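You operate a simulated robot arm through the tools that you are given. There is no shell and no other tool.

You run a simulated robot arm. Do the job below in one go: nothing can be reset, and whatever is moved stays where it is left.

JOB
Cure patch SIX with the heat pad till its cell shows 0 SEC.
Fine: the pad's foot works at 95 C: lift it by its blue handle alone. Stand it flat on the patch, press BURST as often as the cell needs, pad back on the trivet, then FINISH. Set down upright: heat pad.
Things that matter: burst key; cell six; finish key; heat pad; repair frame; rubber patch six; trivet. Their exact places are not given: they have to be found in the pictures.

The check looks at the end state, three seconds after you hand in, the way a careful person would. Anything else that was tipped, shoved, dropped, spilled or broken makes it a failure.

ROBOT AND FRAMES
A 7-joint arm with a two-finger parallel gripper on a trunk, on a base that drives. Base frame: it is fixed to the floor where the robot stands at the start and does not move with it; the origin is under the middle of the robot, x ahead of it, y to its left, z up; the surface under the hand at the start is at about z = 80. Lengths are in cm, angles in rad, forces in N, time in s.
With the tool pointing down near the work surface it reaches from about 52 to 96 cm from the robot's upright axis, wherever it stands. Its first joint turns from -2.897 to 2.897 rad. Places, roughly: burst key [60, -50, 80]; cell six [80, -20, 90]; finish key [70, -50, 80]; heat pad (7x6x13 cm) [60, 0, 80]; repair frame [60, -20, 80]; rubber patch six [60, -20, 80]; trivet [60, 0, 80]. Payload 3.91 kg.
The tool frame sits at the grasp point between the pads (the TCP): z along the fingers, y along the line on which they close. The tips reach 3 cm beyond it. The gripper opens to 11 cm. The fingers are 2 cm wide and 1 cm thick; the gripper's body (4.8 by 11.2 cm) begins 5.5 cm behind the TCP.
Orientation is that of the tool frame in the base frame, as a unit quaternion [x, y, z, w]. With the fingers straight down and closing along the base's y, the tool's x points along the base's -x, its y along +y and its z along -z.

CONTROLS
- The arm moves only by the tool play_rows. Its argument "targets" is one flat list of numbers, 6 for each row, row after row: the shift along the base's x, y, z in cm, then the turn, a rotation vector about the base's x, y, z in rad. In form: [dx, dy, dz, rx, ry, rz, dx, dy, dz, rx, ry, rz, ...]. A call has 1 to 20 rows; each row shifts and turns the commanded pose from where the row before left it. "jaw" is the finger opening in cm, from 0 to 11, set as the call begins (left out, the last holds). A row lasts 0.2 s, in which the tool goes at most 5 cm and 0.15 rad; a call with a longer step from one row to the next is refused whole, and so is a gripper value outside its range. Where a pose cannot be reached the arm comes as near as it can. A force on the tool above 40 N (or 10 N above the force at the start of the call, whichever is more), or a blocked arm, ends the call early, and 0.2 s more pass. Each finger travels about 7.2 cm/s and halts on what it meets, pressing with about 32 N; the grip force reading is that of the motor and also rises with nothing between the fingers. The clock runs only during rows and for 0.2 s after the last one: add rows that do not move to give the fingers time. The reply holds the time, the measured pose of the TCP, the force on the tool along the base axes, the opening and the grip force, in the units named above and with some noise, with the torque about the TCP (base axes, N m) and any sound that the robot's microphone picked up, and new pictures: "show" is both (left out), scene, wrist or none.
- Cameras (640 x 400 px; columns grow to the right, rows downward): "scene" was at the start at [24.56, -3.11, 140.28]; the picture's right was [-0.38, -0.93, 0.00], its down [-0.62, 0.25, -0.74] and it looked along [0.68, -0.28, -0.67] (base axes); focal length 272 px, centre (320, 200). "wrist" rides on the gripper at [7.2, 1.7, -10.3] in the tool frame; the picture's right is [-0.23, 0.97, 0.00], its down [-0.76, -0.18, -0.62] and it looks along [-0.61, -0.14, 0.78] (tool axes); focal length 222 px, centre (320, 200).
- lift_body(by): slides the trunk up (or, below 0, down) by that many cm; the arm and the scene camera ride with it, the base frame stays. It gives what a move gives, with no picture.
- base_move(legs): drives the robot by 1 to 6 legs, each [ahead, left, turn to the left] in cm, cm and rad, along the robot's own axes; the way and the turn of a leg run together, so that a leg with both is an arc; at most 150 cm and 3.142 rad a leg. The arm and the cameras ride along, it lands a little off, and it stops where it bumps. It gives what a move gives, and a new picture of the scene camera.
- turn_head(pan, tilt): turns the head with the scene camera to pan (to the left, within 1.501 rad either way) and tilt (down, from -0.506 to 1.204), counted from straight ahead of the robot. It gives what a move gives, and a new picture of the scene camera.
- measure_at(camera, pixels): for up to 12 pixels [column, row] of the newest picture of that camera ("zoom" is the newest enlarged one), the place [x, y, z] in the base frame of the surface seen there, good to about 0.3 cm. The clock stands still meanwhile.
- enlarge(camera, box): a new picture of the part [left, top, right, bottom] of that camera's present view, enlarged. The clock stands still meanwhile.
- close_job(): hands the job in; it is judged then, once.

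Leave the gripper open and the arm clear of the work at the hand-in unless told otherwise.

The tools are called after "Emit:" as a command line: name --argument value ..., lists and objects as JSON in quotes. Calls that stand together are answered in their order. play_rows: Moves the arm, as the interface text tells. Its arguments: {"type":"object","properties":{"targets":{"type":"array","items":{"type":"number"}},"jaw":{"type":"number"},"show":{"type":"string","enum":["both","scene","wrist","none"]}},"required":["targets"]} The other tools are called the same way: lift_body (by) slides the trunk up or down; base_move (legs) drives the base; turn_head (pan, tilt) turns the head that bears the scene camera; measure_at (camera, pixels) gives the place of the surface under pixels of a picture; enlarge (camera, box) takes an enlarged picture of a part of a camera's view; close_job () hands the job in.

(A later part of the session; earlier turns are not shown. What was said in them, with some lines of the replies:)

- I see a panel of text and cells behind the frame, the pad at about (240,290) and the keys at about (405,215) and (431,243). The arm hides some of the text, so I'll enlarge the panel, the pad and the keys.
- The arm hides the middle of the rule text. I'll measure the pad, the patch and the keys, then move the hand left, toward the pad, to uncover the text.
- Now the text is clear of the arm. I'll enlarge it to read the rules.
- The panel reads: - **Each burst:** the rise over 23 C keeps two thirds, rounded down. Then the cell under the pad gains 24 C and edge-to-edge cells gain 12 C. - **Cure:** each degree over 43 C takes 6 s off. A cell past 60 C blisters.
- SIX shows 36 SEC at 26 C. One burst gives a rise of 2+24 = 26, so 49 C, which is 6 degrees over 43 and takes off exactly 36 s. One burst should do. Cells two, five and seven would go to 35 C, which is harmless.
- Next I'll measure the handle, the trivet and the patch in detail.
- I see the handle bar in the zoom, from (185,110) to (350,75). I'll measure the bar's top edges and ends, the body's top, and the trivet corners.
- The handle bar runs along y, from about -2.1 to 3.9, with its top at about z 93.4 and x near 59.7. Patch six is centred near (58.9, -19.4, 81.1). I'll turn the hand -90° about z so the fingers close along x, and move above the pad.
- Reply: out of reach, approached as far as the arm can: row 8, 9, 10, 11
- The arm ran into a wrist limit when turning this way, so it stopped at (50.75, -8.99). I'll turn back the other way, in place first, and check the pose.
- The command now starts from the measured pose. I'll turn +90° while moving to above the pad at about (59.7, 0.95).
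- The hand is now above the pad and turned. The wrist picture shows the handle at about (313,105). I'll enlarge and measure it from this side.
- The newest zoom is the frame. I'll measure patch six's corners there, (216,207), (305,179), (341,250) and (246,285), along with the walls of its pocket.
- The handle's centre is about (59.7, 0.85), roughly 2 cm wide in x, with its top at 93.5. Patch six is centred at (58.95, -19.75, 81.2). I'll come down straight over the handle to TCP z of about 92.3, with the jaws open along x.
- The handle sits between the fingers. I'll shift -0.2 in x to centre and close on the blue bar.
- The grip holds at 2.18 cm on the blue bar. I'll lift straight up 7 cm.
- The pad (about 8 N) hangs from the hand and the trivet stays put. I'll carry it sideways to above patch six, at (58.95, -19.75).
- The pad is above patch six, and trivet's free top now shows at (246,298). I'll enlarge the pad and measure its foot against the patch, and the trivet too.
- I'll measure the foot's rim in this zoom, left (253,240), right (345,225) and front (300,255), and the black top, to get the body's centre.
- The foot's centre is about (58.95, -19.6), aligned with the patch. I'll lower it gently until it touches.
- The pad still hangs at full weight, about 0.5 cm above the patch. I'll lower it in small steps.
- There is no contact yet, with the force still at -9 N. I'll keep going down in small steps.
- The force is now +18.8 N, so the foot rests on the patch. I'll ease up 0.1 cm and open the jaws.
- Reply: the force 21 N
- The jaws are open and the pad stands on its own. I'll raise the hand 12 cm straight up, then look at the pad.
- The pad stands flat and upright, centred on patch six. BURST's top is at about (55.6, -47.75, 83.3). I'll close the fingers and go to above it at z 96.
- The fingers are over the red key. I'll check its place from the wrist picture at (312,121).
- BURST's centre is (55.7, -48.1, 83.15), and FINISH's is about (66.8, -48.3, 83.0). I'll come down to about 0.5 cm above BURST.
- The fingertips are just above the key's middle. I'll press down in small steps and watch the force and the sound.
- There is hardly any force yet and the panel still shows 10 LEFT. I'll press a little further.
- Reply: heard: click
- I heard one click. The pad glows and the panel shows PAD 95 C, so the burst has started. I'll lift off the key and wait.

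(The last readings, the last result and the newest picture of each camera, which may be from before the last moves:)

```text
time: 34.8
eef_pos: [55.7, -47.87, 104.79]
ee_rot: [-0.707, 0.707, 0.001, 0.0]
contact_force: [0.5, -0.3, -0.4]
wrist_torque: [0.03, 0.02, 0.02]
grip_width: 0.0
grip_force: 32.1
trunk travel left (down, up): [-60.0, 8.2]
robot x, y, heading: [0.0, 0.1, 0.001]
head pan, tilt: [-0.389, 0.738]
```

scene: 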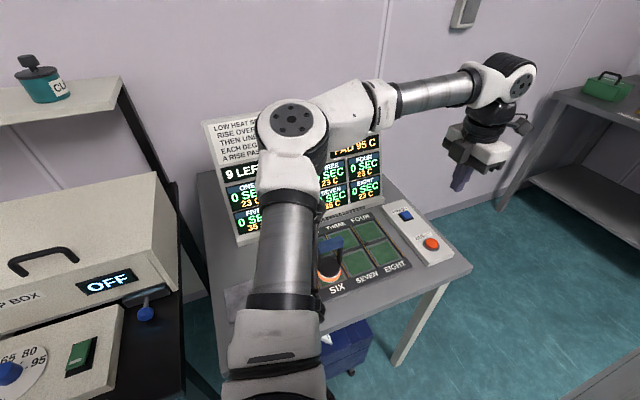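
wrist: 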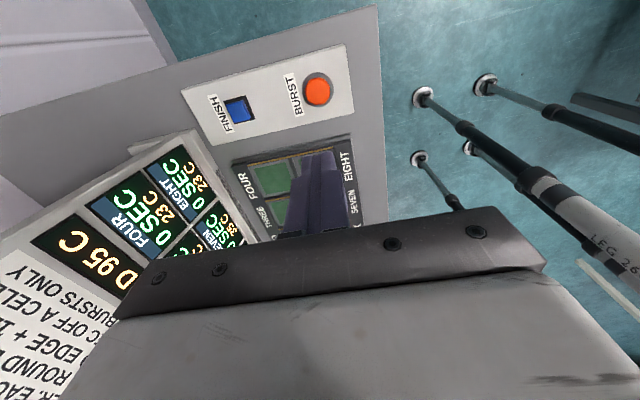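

It now shows 9 LEFT. The elbow hides cell six, so I'll move back above the pad at (58.9, -19.7), well clear of it, where the scene view showed the cells.

Emit:
play_rows --targets '[0.27, 2.4, 0.1, 0, 0, 0, 0.27, 2.4, 0, 0, 0, 0, 0.27, 2.4, 0, 0, 0, 0, 0.27, 2.4, 0, 0, 0, 0, 0.27, 2.4, 0, 0, 0, 0, 0.27, 2.4, 0, 0, 0, 0, 0.27, 2.4, 0, 0, 0, 0, 0.27, 2.4, 0, 0, 0, 0, 0.27, 2.4, 0, 0, 0, 0, 0.27, 2.4, 0, 0, 0, 0, 0.27, 2.4, 0, 0, 0, 0, 0.27, 1.75, 0, 0, 0, 0, 0, 0, 0, 0, 0, 0]' --jaw 7 --show "both"

Emit:
enlarge --camera "scene" --box '[220, 140, 390, 300]'

Emit:
enlarge --camera "wrist" --box '[40, 40, 340, 260]'

```text
time: 37.6
eef_pos: [59.05, -19.84, 104.8]
ee_rot: [-0.706, 0.708, 0.0, 0.0]
contact_force: [-1.1, 0.6, 0.3]
wrist_torque: [-0.02, -0.02, -0.04]
grip_width: 7.0
grip_force: 0.0
trunk travel left (down, up): [-60.0, 8.2]
robot x, y, heading: [-0.34, -0.11, 0.003]
head pan, tilt: [-0.389, 0.738]
```

scene: 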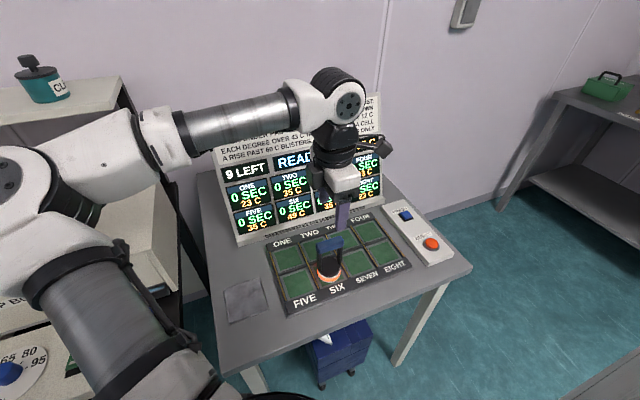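
wrist: 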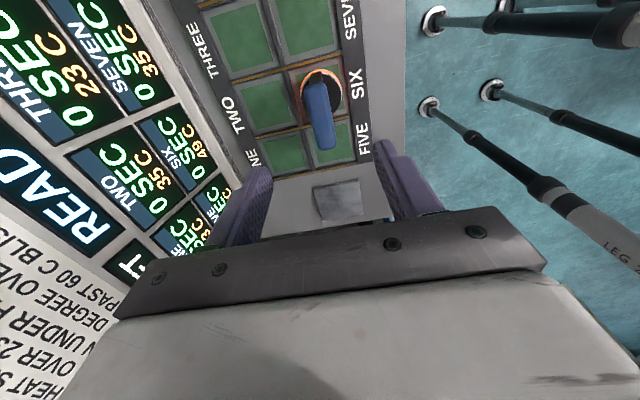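

```text
2.50 times, centred on (305, 220) of scene
```

zoom: 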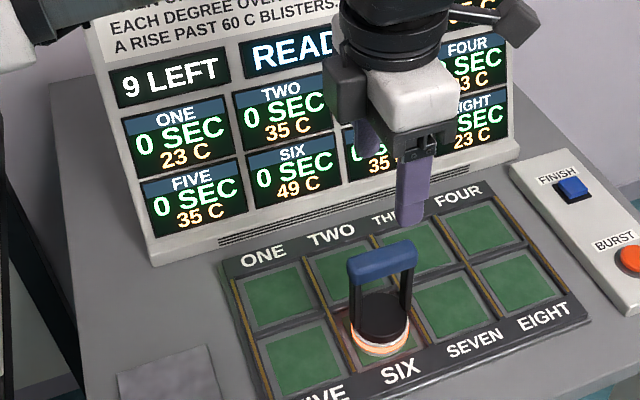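

```text
1.82 times, centred on (190, 150) of wrist
```

zoom: 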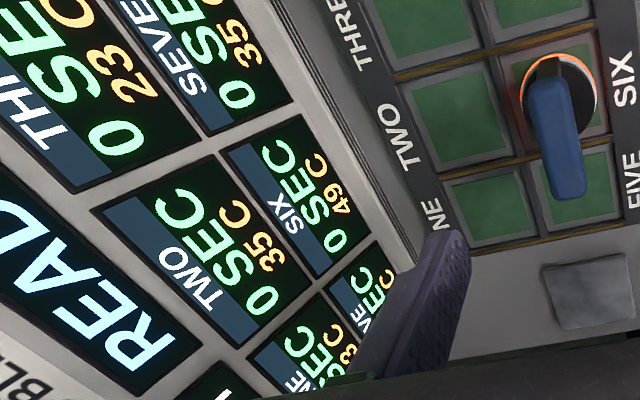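

As worked out, SIX shows 0 SEC at 49 C, with no blister, and its neighbours are at 35 C. I'll come down over the blue handle again, jaws open at 7, to z 92.4.

Emit:
play_rows --targets '[0, 0, -2, 0, 0, 0, 0, 0, -2, 0, 0, 0, 0, 0, -2, 0, 0, 0, 0, 0, -2, 0, 0, 0, 0, 0, -2, 0, 0, 0, 0, 0, -1.2, 0, 0, 0, 0, 0, -1.2, 0, 0, 0, 0, 0, 0, 0, 0, 0]' --jaw 7 --show "both"

```text
time: 39.4
eef_pos: [58.93, -19.73, 92.4]
ee_rot: [-0.707, 0.707, -0.001, 0.0]
contact_force: [0.3, 0.2, -0.1]
wrist_torque: [-0.01, -0.04, 0.0]
grip_width: 7.0
grip_force: 0.2
trunk travel left (down, up): [-60.0, 8.2]
robot x, y, heading: [-0.16, 0.15, -0.004]
head pan, tilt: [-0.389, 0.738]
```

scene: 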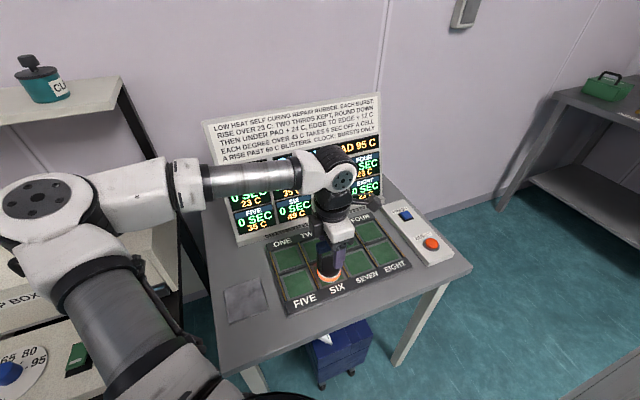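
wrist: 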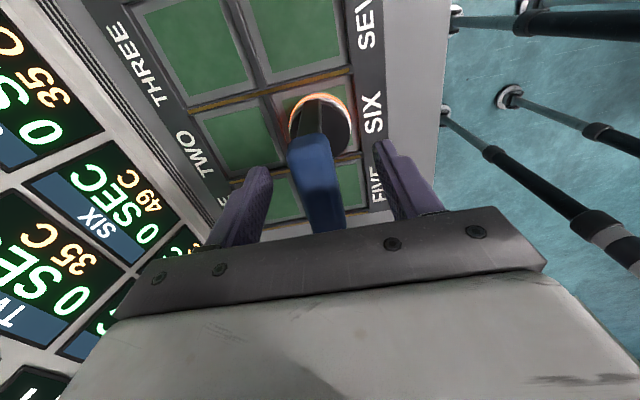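

The handle is between the fingers. I'll close on it.

Emit:
play_rows --targets '[0, 0, 0, 0, 0, 0, 0, 0, 0, 0, 0, 0, 0, 0, 0, 0, 0, 0, 0, 0, 0, 0, 0, 0, 0, 0, 0, 0, 0, 0]' --jaw 0 --show "none"

Emit:
play_rows --targets '[0, 0, 0.4, 0, 0, 0, 0, 0, 0.5, 0, 0, 0, 0, 0, 1, 0, 0, 0, 0, 0, 1, 0, 0, 0, 0, 0, 1, 0, 0, 0, 0, 0, 1, 0, 0, 0, 0, 0, 1, 0, 0, 0, 0, 0, 1, 0, 0, 0, 0, 0, 0, 0, 0, 0]' --jaw 0 --show "both"

```text
time: 40.6
eef_pos: [58.91, -19.84, 92.54]
ee_rot: [-0.707, 0.707, 0.0, 0.001]
contact_force: [0.5, -0.1, -0.4]
wrist_torque: [-0.07, 0.11, 0.0]
grip_width: 2.19
grip_force: 31.4
trunk travel left (down, up): [-60.0, 8.2]
robot x, y, heading: [0.12, 0.39, 0.001]
head pan, tilt: [-0.389, 0.738]
```

```text
time: 42.6
eef_pos: [59.14, -19.71, 99.33]
ee_rot: [-0.707, 0.707, 0.0, 0.0]
contact_force: [0.5, 0.2, -8.1]
wrist_torque: [-0.04, 0.01, 0.0]
grip_width: 2.2
grip_force: 31.8
trunk travel left (down, up): [-60.0, 8.2]
robot x, y, heading: [0.14, -0.04, -0.001]
head pan, tilt: [-0.389, 0.738]
```

scene: 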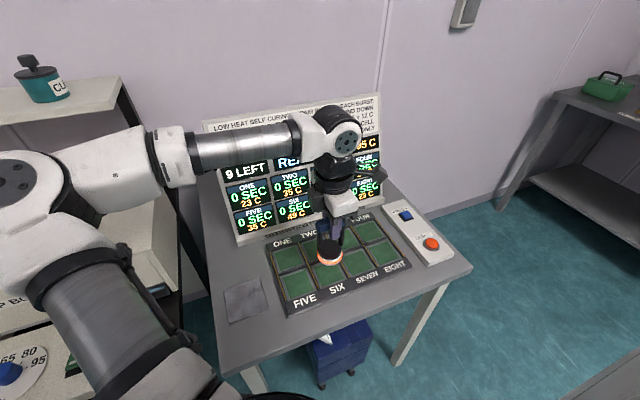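
wrist: 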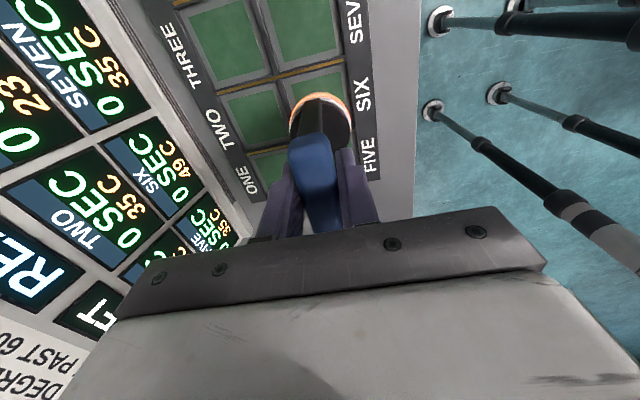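

The pad is lifted, and patch six is now green like the rest. I'll carry the pad back above the trivet's centre at about (59.8, 0.85).

Emit:
play_rows --targets '[0.08, 1, 0, 0, 0, 0, 0.08, 2, 0, 0, 0, 0, 0.08, 2, 0, 0, 0, 0, 0.08, 2, 0, 0, 0, 0, 0.08, 2, 0, 0, 0, 0, 0.08, 2, 0, 0, 0, 0, 0.08, 2, 0, 0, 0, 0, 0.08, 2, 0, 0, 0, 0, 0.08, 2, 0, 0, 0, 0, 0.08, 2, 0, 0, 0, 0, 0, 1.6, 0, 0, 0, 0, 0, 0, 0, 0, 0, 0, 0, 0, 0, 0, 0, 0]' --jaw 0 --show "both"

```text
time: 45.4
eef_pos: [59.82, 0.85, 99.26]
ee_rot: [0.708, -0.707, 0.0, 0.0]
contact_force: [-0.6, 0.9, -8.6]
wrist_torque: [-0.03, -0.01, 0.02]
grip_width: 2.19
grip_force: 32.3
trunk travel left (down, up): [-60.0, 8.2]
robot x, y, heading: [-0.39, -0.26, -0.001]
head pan, tilt: [-0.389, 0.738]
```

scene: 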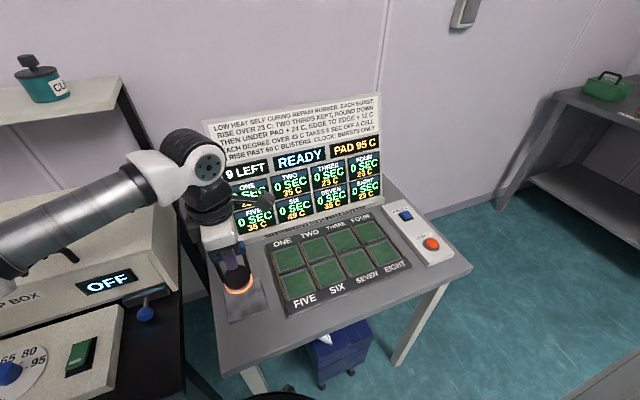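
wrist: 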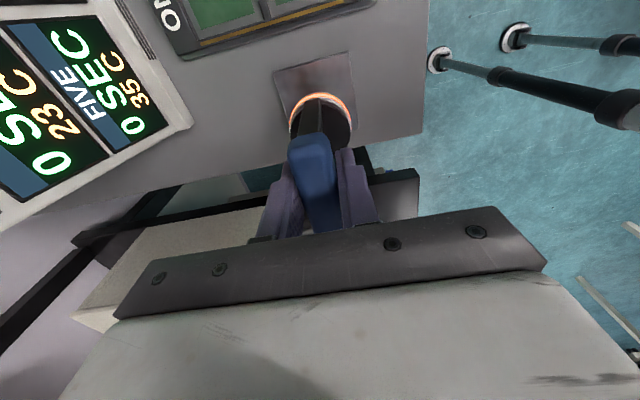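

The pad is above the trivet. I'll lower it to just above the touch height of about 92.4, then go in small steps.

Emit:
play_rows --targets '[0, 0, -1, 0, 0, 0, 0, 0, -1, 0, 0, 0, 0, 0, -1, 0, 0, 0, 0, 0, -1, 0, 0, 0, 0, 0, -1, 0, 0, 0, 0, 0, -0.7, 0, 0, 0, 0, 0, -0.4, 0, 0, 0, 0, 0, -0.3, 0, 0, 0, 0, 0, 0, 0, 0, 0]' --jaw 0 --show "none"

Emit:
play_rows --targets '[0, 0, -0.1, 0, 0, 0, 0, 0, -0.1, 0, 0, 0, 0, 0, -0.1, 0, 0, 0, 0, 0, 0, 0, 0, 0]' --jaw 0 --show "scene"

```text
time: 47.4
eef_pos: [59.84, 0.83, 92.89]
ee_rot: [-0.707, 0.707, 0.0, 0.001]
contact_force: [-0.4, -0.4, -7.8]
wrist_torque: [0.01, 0.02, -0.01]
grip_width: 2.21
grip_force: 31.8
trunk travel left (down, up): [-60.0, 8.2]
robot x, y, heading: [-0.02, -0.1, -0.004]
head pan, tilt: [-0.389, 0.738]
```

```text
time: 48.4
eef_pos: [59.83, 0.75, 92.74]
ee_rot: [0.707, -0.707, 0.001, 0.0]
contact_force: [0.3, 0.0, -8.4]
wrist_torque: [0.04, 0.03, 0.01]
grip_width: 2.17
grip_force: 32.2
trunk travel left (down, up): [-60.0, 8.2]
robot x, y, heading: [-0.0, -0.26, -0.003]
head pan, tilt: [-0.389, 0.738]
```

scene: 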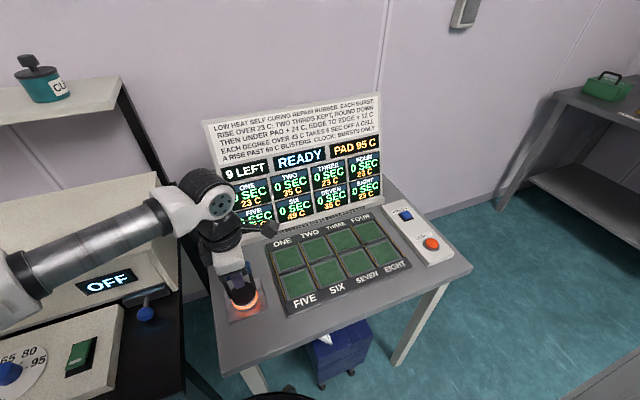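

There is still no contact. I'll lower it a bit more in small steps.

Emit:
play_rows --targets '[0, 0, -0.1, 0, 0, 0, 0, 0, -0.1, 0, 0, 0, 0, 0, 0, 0, 0, 0]' --jaw 0 --show "none"

```text
time: 49.2
eef_pos: [59.77, 0.91, 92.35]
ee_rot: [-0.707, 0.707, 0.0, 0.0]
contact_force: [-1.0, -0.2, -7.5]
wrist_torque: [0.02, 0.0, -0.03]
grip_width: 2.2
grip_force: 31.9
trunk travel left (down, up): [-60.0, 8.2]
robot x, y, heading: [0.27, 0.01, -0.0]
head pan, tilt: [-0.389, 0.738]
```

Emit:
play_rows --targets '[0, 0, -0.1, 0, 0, 0, 0, 0, 0, 0, 0, 0]' --jaw 0 --show "none"

```text
time: 49.8
eef_pos: [59.76, 0.86, 92.35]
ee_rot: [0.707, -0.707, 0.0, 0.0]
contact_force: [0.3, 0.3, -8.5]
wrist_torque: [0.0, 0.01, 0.02]
grip_width: 2.21
grip_force: 32.2
trunk travel left (down, up): [-60.0, 8.2]
robot x, y, heading: [0.13, 0.41, 0.002]
head pan, tilt: [-0.389, 0.738]
```

Emit:
play_rows --targets '[0, 0, -0.1, 0, 0, 0, 0, 0, 0, 0, 0, 0]' --jaw 0 --show "none"

```text
time: 50.4
eef_pos: [59.88, 0.82, 92.31]
ee_rot: [-0.707, 0.707, 0.0, 0.0]
contact_force: [-0.8, 0.5, -1.5]
wrist_torque: [0.05, 0.26, -0.04]
grip_width: 2.19
grip_force: 32.3
trunk travel left (down, up): [-60.0, 8.2]
robot x, y, heading: [-0.03, 0.2, -0.002]
head pan, tilt: [-0.389, 0.738]
```

The load has gone off the hand (-1.5 N), so the foot rests on the trivet. I'll open the jaws and rise straight up.

Emit:
play_rows --targets '[0, 0, 0, 0, 0, 0, 0, 0, 0, 0, 0, 0, 0, 0, 0, 0, 0, 0, 0, 0, 0, 0, 0, 0]' --jaw 7 --show "wrist"

Emit:
play_rows --targets '[0, 0, 1, 0, 0, 0, 0, 0, 2, 0, 0, 0, 0, 0, 2, 0, 0, 0, 0, 0, 2, 0, 0, 0, 0, 0, 2, 0, 0, 0, 0, 0, 2, 0, 0, 0, 0, 0, 2, 0, 0, 0, 0, 0, 0, 0, 0, 0]' --show "both"

```text
time: 51.4
eef_pos: [59.71, 0.85, 92.33]
ee_rot: [0.707, -0.707, 0.0, 0.0]
contact_force: [0.0, -1.3, -0.3]
wrist_torque: [-0.01, -0.02, -0.02]
grip_width: 7.01
grip_force: 0.0
trunk travel left (down, up): [-60.0, 8.2]
robot x, y, heading: [-0.3, -0.25, -0.003]
head pan, tilt: [-0.389, 0.738]
```

wrist: 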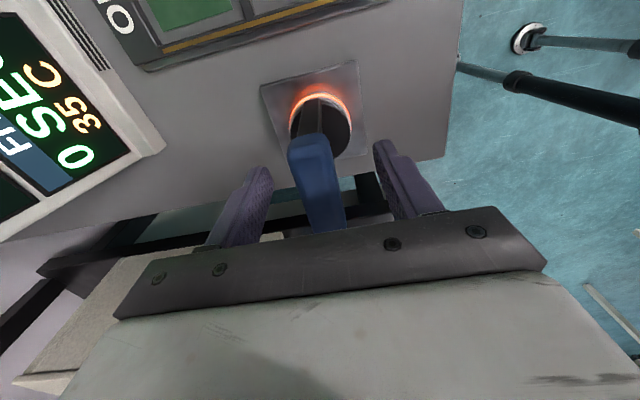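

```text
time: 53.2
eef_pos: [59.8, 0.9, 105.26]
ee_rot: [0.708, -0.707, 0.0, 0.0]
contact_force: [0.0, -0.3, 0.7]
wrist_torque: [0.0, 0.01, -0.01]
grip_width: 7.02
grip_force: 0.1
trunk travel left (down, up): [-60.0, 8.2]
robot x, y, heading: [-0.16, 0.01, -0.002]
head pan, tilt: [-0.389, 0.738]
```

scene: 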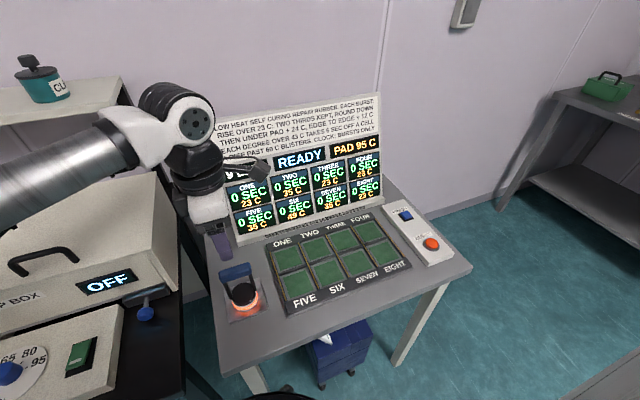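
wrist: 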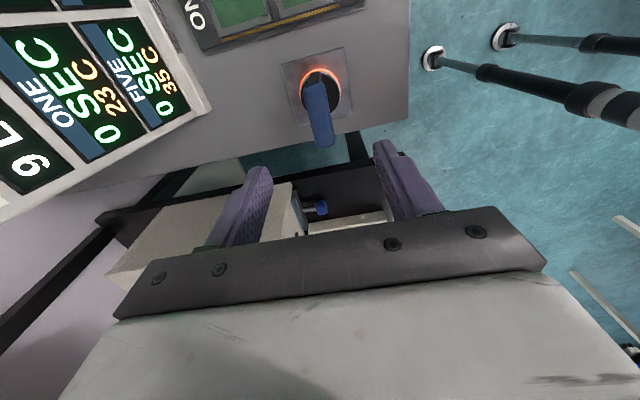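

The pad stands upright in the middle of the trivet. Next is FINISH. I'll check how near the display's right edge is to that key.

Emit:
measure_at --camera "scene" --pixels '[[383, 200], [380, 150], [378, 98], [384, 206], [240, 244], [400, 207], [405, 215], [411, 216], [399, 213]]'

Emit:
enlarge --camera "scene" --box '[370, 190, 440, 240]'

```text
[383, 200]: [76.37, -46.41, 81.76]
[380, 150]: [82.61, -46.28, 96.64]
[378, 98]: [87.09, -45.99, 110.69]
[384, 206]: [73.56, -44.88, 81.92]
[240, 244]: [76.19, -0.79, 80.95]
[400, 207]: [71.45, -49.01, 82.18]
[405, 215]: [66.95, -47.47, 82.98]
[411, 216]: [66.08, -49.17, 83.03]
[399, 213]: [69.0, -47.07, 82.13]
```

```text
8.00 times, centred on (405, 215) of scene
```

zoom: 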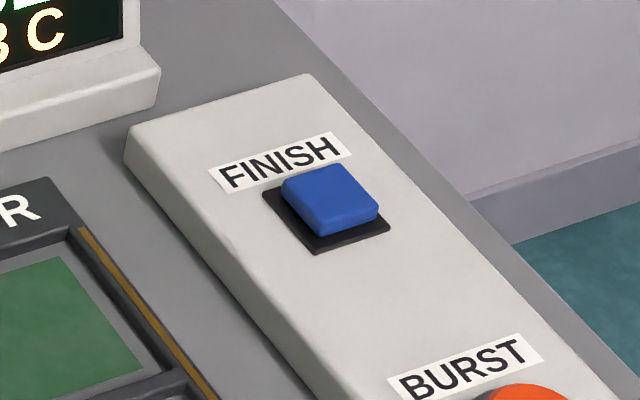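

The display is at x of about 80 at hand height, well clear of the hand's 72.4. I'll measure the blue key's top corners in this zoom.

Emit:
measure_at --camera "zoom" --pixels '[[328, 195], [290, 185], [340, 168], [370, 205], [325, 222]]'

Emit:
play_rows --targets '[0, -2, 0.2, 0, 0, 0, 0, -3, 0, 0, 0, 0, 0, -3, 0, 0, 0, 0, 0, -3, 0, 0, 0, 0, 0, -3, 0, 0, 0, 0, 0, -3, 0, 0, 0, 0, 0, -3, 0, 0, 0, 0, 0, -3, 0, 0, 0, 0, 0, -3, 0, 0, 0, 0, 0, -3, 0, 0, 0, 0, 0, -3, 0, 0, 0, 0, 0, -3, 0, 0, 0, 0, 0, -3, 0, 0, 0, 0, 0, -3, 0, 0, 0, 0, 0, -3, 0, 0, 0, 0, 0, -3, 0, 0, 0, 0, 0, -2, 0, 0, 0, 0, 0, 0, 0, 0, 0, 0]' --jaw 0 --show "scene"

```text
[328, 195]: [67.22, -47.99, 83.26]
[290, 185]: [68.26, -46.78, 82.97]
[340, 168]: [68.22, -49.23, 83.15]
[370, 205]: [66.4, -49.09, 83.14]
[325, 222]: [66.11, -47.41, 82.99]
```

```text
time: 57.0
eef_pos: [59.85, -48.3, 105.49]
ee_rot: [0.707, -0.707, 0.001, -0.001]
contact_force: [0.4, 0.5, 0.3]
wrist_torque: [-0.01, 0.02, 0.01]
grip_width: 0.0
grip_force: 32.0
trunk travel left (down, up): [-60.0, 8.2]
robot x, y, heading: [-0.15, -0.02, -0.002]
head pan, tilt: [-0.389, 0.738]
```

scene: 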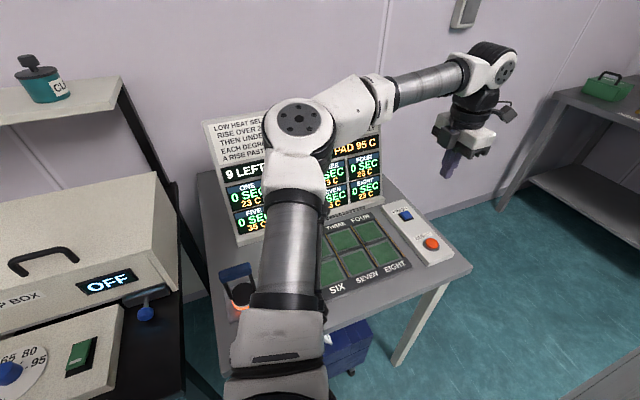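

The key's centre is about (67.2, -48.15, 83.1). I'll move forward 7.3 cm and down to about 88.

Emit:
play_rows --targets '[2, 0, 0, 0, 0, 0, 2, 0, 0, 0, 0, 0, 2, 0.1, 0, 0, 0, 0, 1.35, 0, 0, 0, 0, 0, 0, 0, -2, 0, 0, 0, 0, 0, -2, 0, 0, 0, 0, 0, -2, 0, 0, 0, 0, 0, -2, 0, 0, 0, 0, 0, -2, 0, 0, 0, 0, 0, -2, 0, 0, 0, 0, 0, -2, 0, 0, 0, 0, 0, -2, 0, 0, 0, 0, 0, -1.5, 0, 0, 0, 0, 0, 0, 0, 0, 0]' --jaw 0 --show "both"

```text
time: 60.0
eef_pos: [67.12, -48.13, 87.98]
ee_rot: [0.707, -0.707, 0.001, -0.001]
contact_force: [1.0, -1.1, -0.7]
wrist_torque: [0.01, 0.01, 0.03]
grip_width: 0.0
grip_force: 32.3
trunk travel left (down, up): [-60.0, 8.2]
robot x, y, heading: [0.06, 0.08, 0.003]
head pan, tilt: [-0.389, 0.738]
```

scene: 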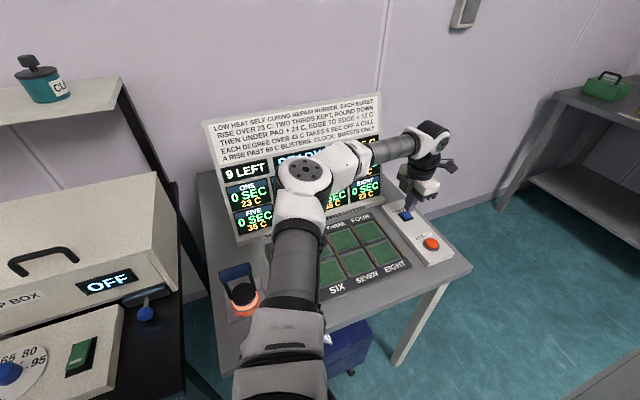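
wrist: 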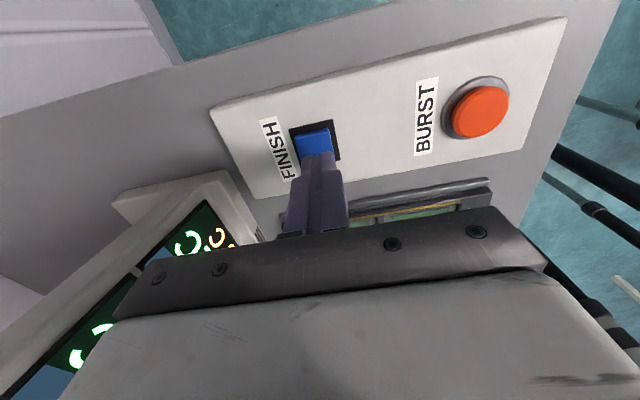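

The fingertips are over the blue key. I'll press it in small steps.

Emit:
play_rows --targets '[0, 0, -0.6, 0, 0, 0, 0, 0, -0.5, 0, 0, 0, 0, 0, -0.4, 0, 0, 0, 0, 0, -0.3, 0, 0, 0, 0, 0, -0.2, 0, 0, 0, 0, 0, -0.15, 0, 0, 0]' --jaw 0 --show "scene"

```text
time: 61.4
eef_pos: [67.19, -48.15, 85.81]
ee_rot: [-0.706, 0.708, -0.001, -0.001]
contact_force: [-1.1, -0.9, 3.5]
wrist_torque: [0.01, 0.04, 0.02]
grip_width: 0.03
grip_force: 31.8
trunk travel left (down, up): [-60.0, 8.2]
robot x, y, heading: [0.11, -0.12, 0.0]
head pan, tilt: [-0.389, 0.738]
heard: click
```

scene: 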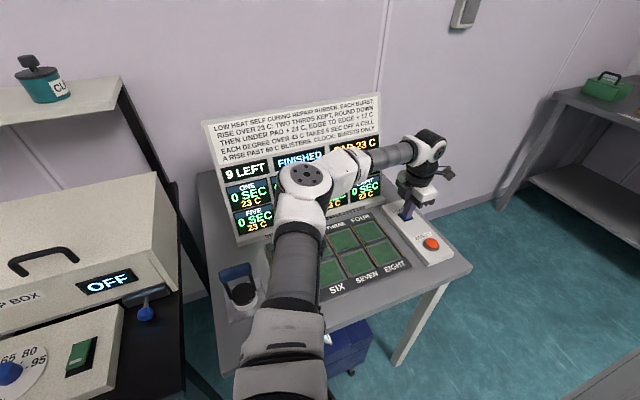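

I heard a click and the panel shows FINISHED. I'll lift straight up, open the jaws, and come back a little toward the robot.

Emit:
play_rows --targets '[0, 0, 1, 0, 0, 0, 0, 0, 2, 0, 0, 0, 0, 0, 2, 0, 0, 0, 0, 0, 2, 0, 0, 0, 0, 0, 2, 0, 0, 0, 0, 0, 2, 0, 0, 0, 0, 0, 2, 0, 0, 0, 0, 0, 2, 0, 0, 0, 0, 0, 2, 0, 0, 0, 0, 0, 2, 0, 0, 0, 0, 0, 2, 0, 0, 0]' --jaw 0 --show "none"

Emit:
play_rows --targets '[-1.5, 2.5, 0, 0, 0, 0, -1.5, 2.5, 0, 0, 0, 0, -1.5, 2.5, 0, 0, 0, 0, -1.5, 2.5, 0, 0, 0, 0, -1, 2.5, 0, 0, 0, 0, 0, 2.5, 0, 0, 0, 0, 0, 2.5, 0, 0, 0, 0, 0, 2.5, 0, 0, 0, 0, 0, 2.5, 0, 0, 0, 0, 0, 2.5, 0, 0, 0, 0, 0, 2.5, 0, 0, 0, 0, 0, 2.5, 0, 0, 0, 0, 0, 2.5, 0, 0, 0, 0, 0, 2.5, 0, 0, 0, 0, 0, 2.5, 0, 0, 0, 0, 0, 2.5, 0, 0, 0, 0, 0, 2.5, 0, 0, 0, 0, 0, 2.5, 0, 0, 0, 0, 0, 2.5, 0, 0, 0, 0, 0, 0, 0, 0, 0, 0]' --jaw 11 --show "both"

Emit:
enlarge --camera "scene" --box '[205, 95, 415, 325]'

```text
time: 63.8
eef_pos: [67.21, -48.24, 106.96]
ee_rot: [-0.706, 0.708, 0.0, -0.001]
contact_force: [0.4, 0.6, 0.3]
wrist_torque: [-0.01, 0.01, 0.02]
grip_width: 0.0
grip_force: 31.8
trunk travel left (down, up): [-60.0, 8.2]
robot x, y, heading: [-0.02, -0.44, 0.001]
head pan, tilt: [-0.389, 0.738]
```

```text
time: 68.0
eef_pos: [60.01, -0.54, 106.84]
ee_rot: [0.707, -0.707, 0.0, 0.0]
contact_force: [0.5, -0.3, 0.4]
wrist_torque: [0.01, -0.04, -0.02]
grip_width: 10.99
grip_force: 0.1
trunk travel left (down, up): [-60.0, 8.2]
robot x, y, heading: [0.05, -0.02, 0.001]
head pan, tilt: [-0.389, 0.738]
```

scene: 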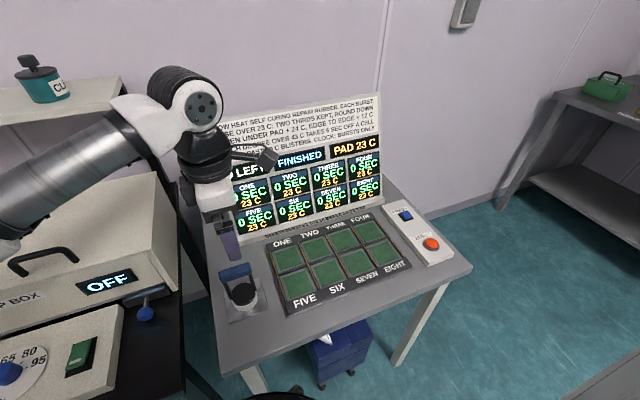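
wrist: 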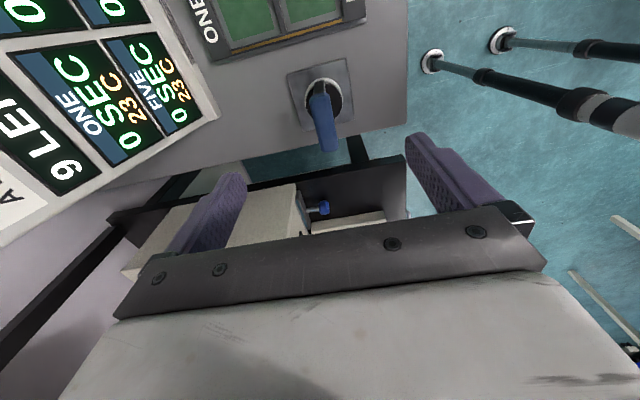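

```text
1.74 times, centred on (310, 210) of scene
```

zoom: 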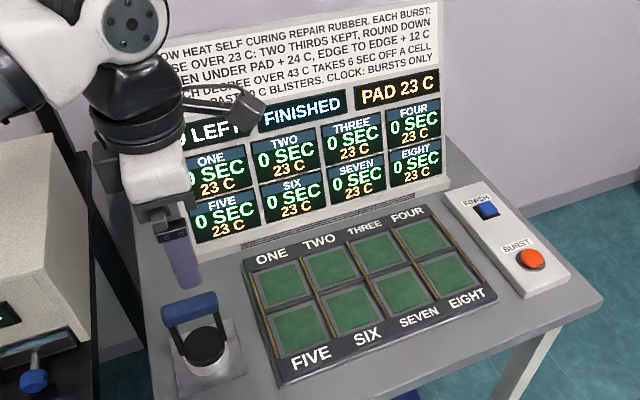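

The panel shows FINISHED, every cell reads 0 SEC at 23 C, and the pad is upright on the trivet. The gripper is open and about 10 cm above everything. I'll rise a few cm more so it is well clear.

Emit:
play_rows --targets '[-1, -1, 1.5, 0, 0, 0, -1, -1, 1.5, 0, 0, 0, -1, -1, 1.5, 0, 0, 0, -1, -1, 1.5, 0, 0, 0, 0, 0, 0, 0, 0, 0]' --jaw 11 --show "scene"

```text
time: 69.2
eef_pos: [56.11, -4.65, 112.84]
ee_rot: [-0.707, 0.708, 0.0, 0.0]
contact_force: [-0.3, -0.1, 1.2]
wrist_torque: [0.02, -0.03, 0.0]
grip_width: 11.02
grip_force: 0.0
trunk travel left (down, up): [-60.0, 8.2]
robot x, y, heading: [0.37, -0.45, -0.002]
head pan, tilt: [-0.389, 0.738]
```

scene: 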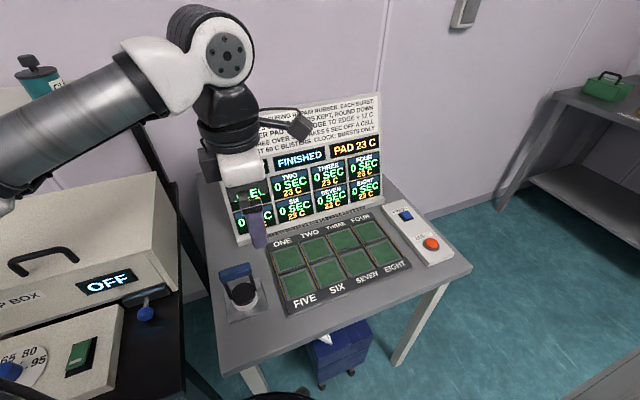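

The arm is clear, the gripper is open and everything is in place, so I'm handing in.

Emit:
close_job

```text
The job is handed in.
```

Patch SIX is cured: its cell reads 0 SEC, and the panel shows FINISHED. The job is handed in.

- **Burst:** one press was enough. It took SIX to 49 C and removed exactly its 36 s. The cells beside it only reached 35 C, so nothing blistered.
- **Heat pad:** I lifted it only by the blue handle, and it is back upright on the trivet.
- **End state:** every cell reads 0 SEC at 23 C and nothing else was moved. The gripper was left open and clear of the work.
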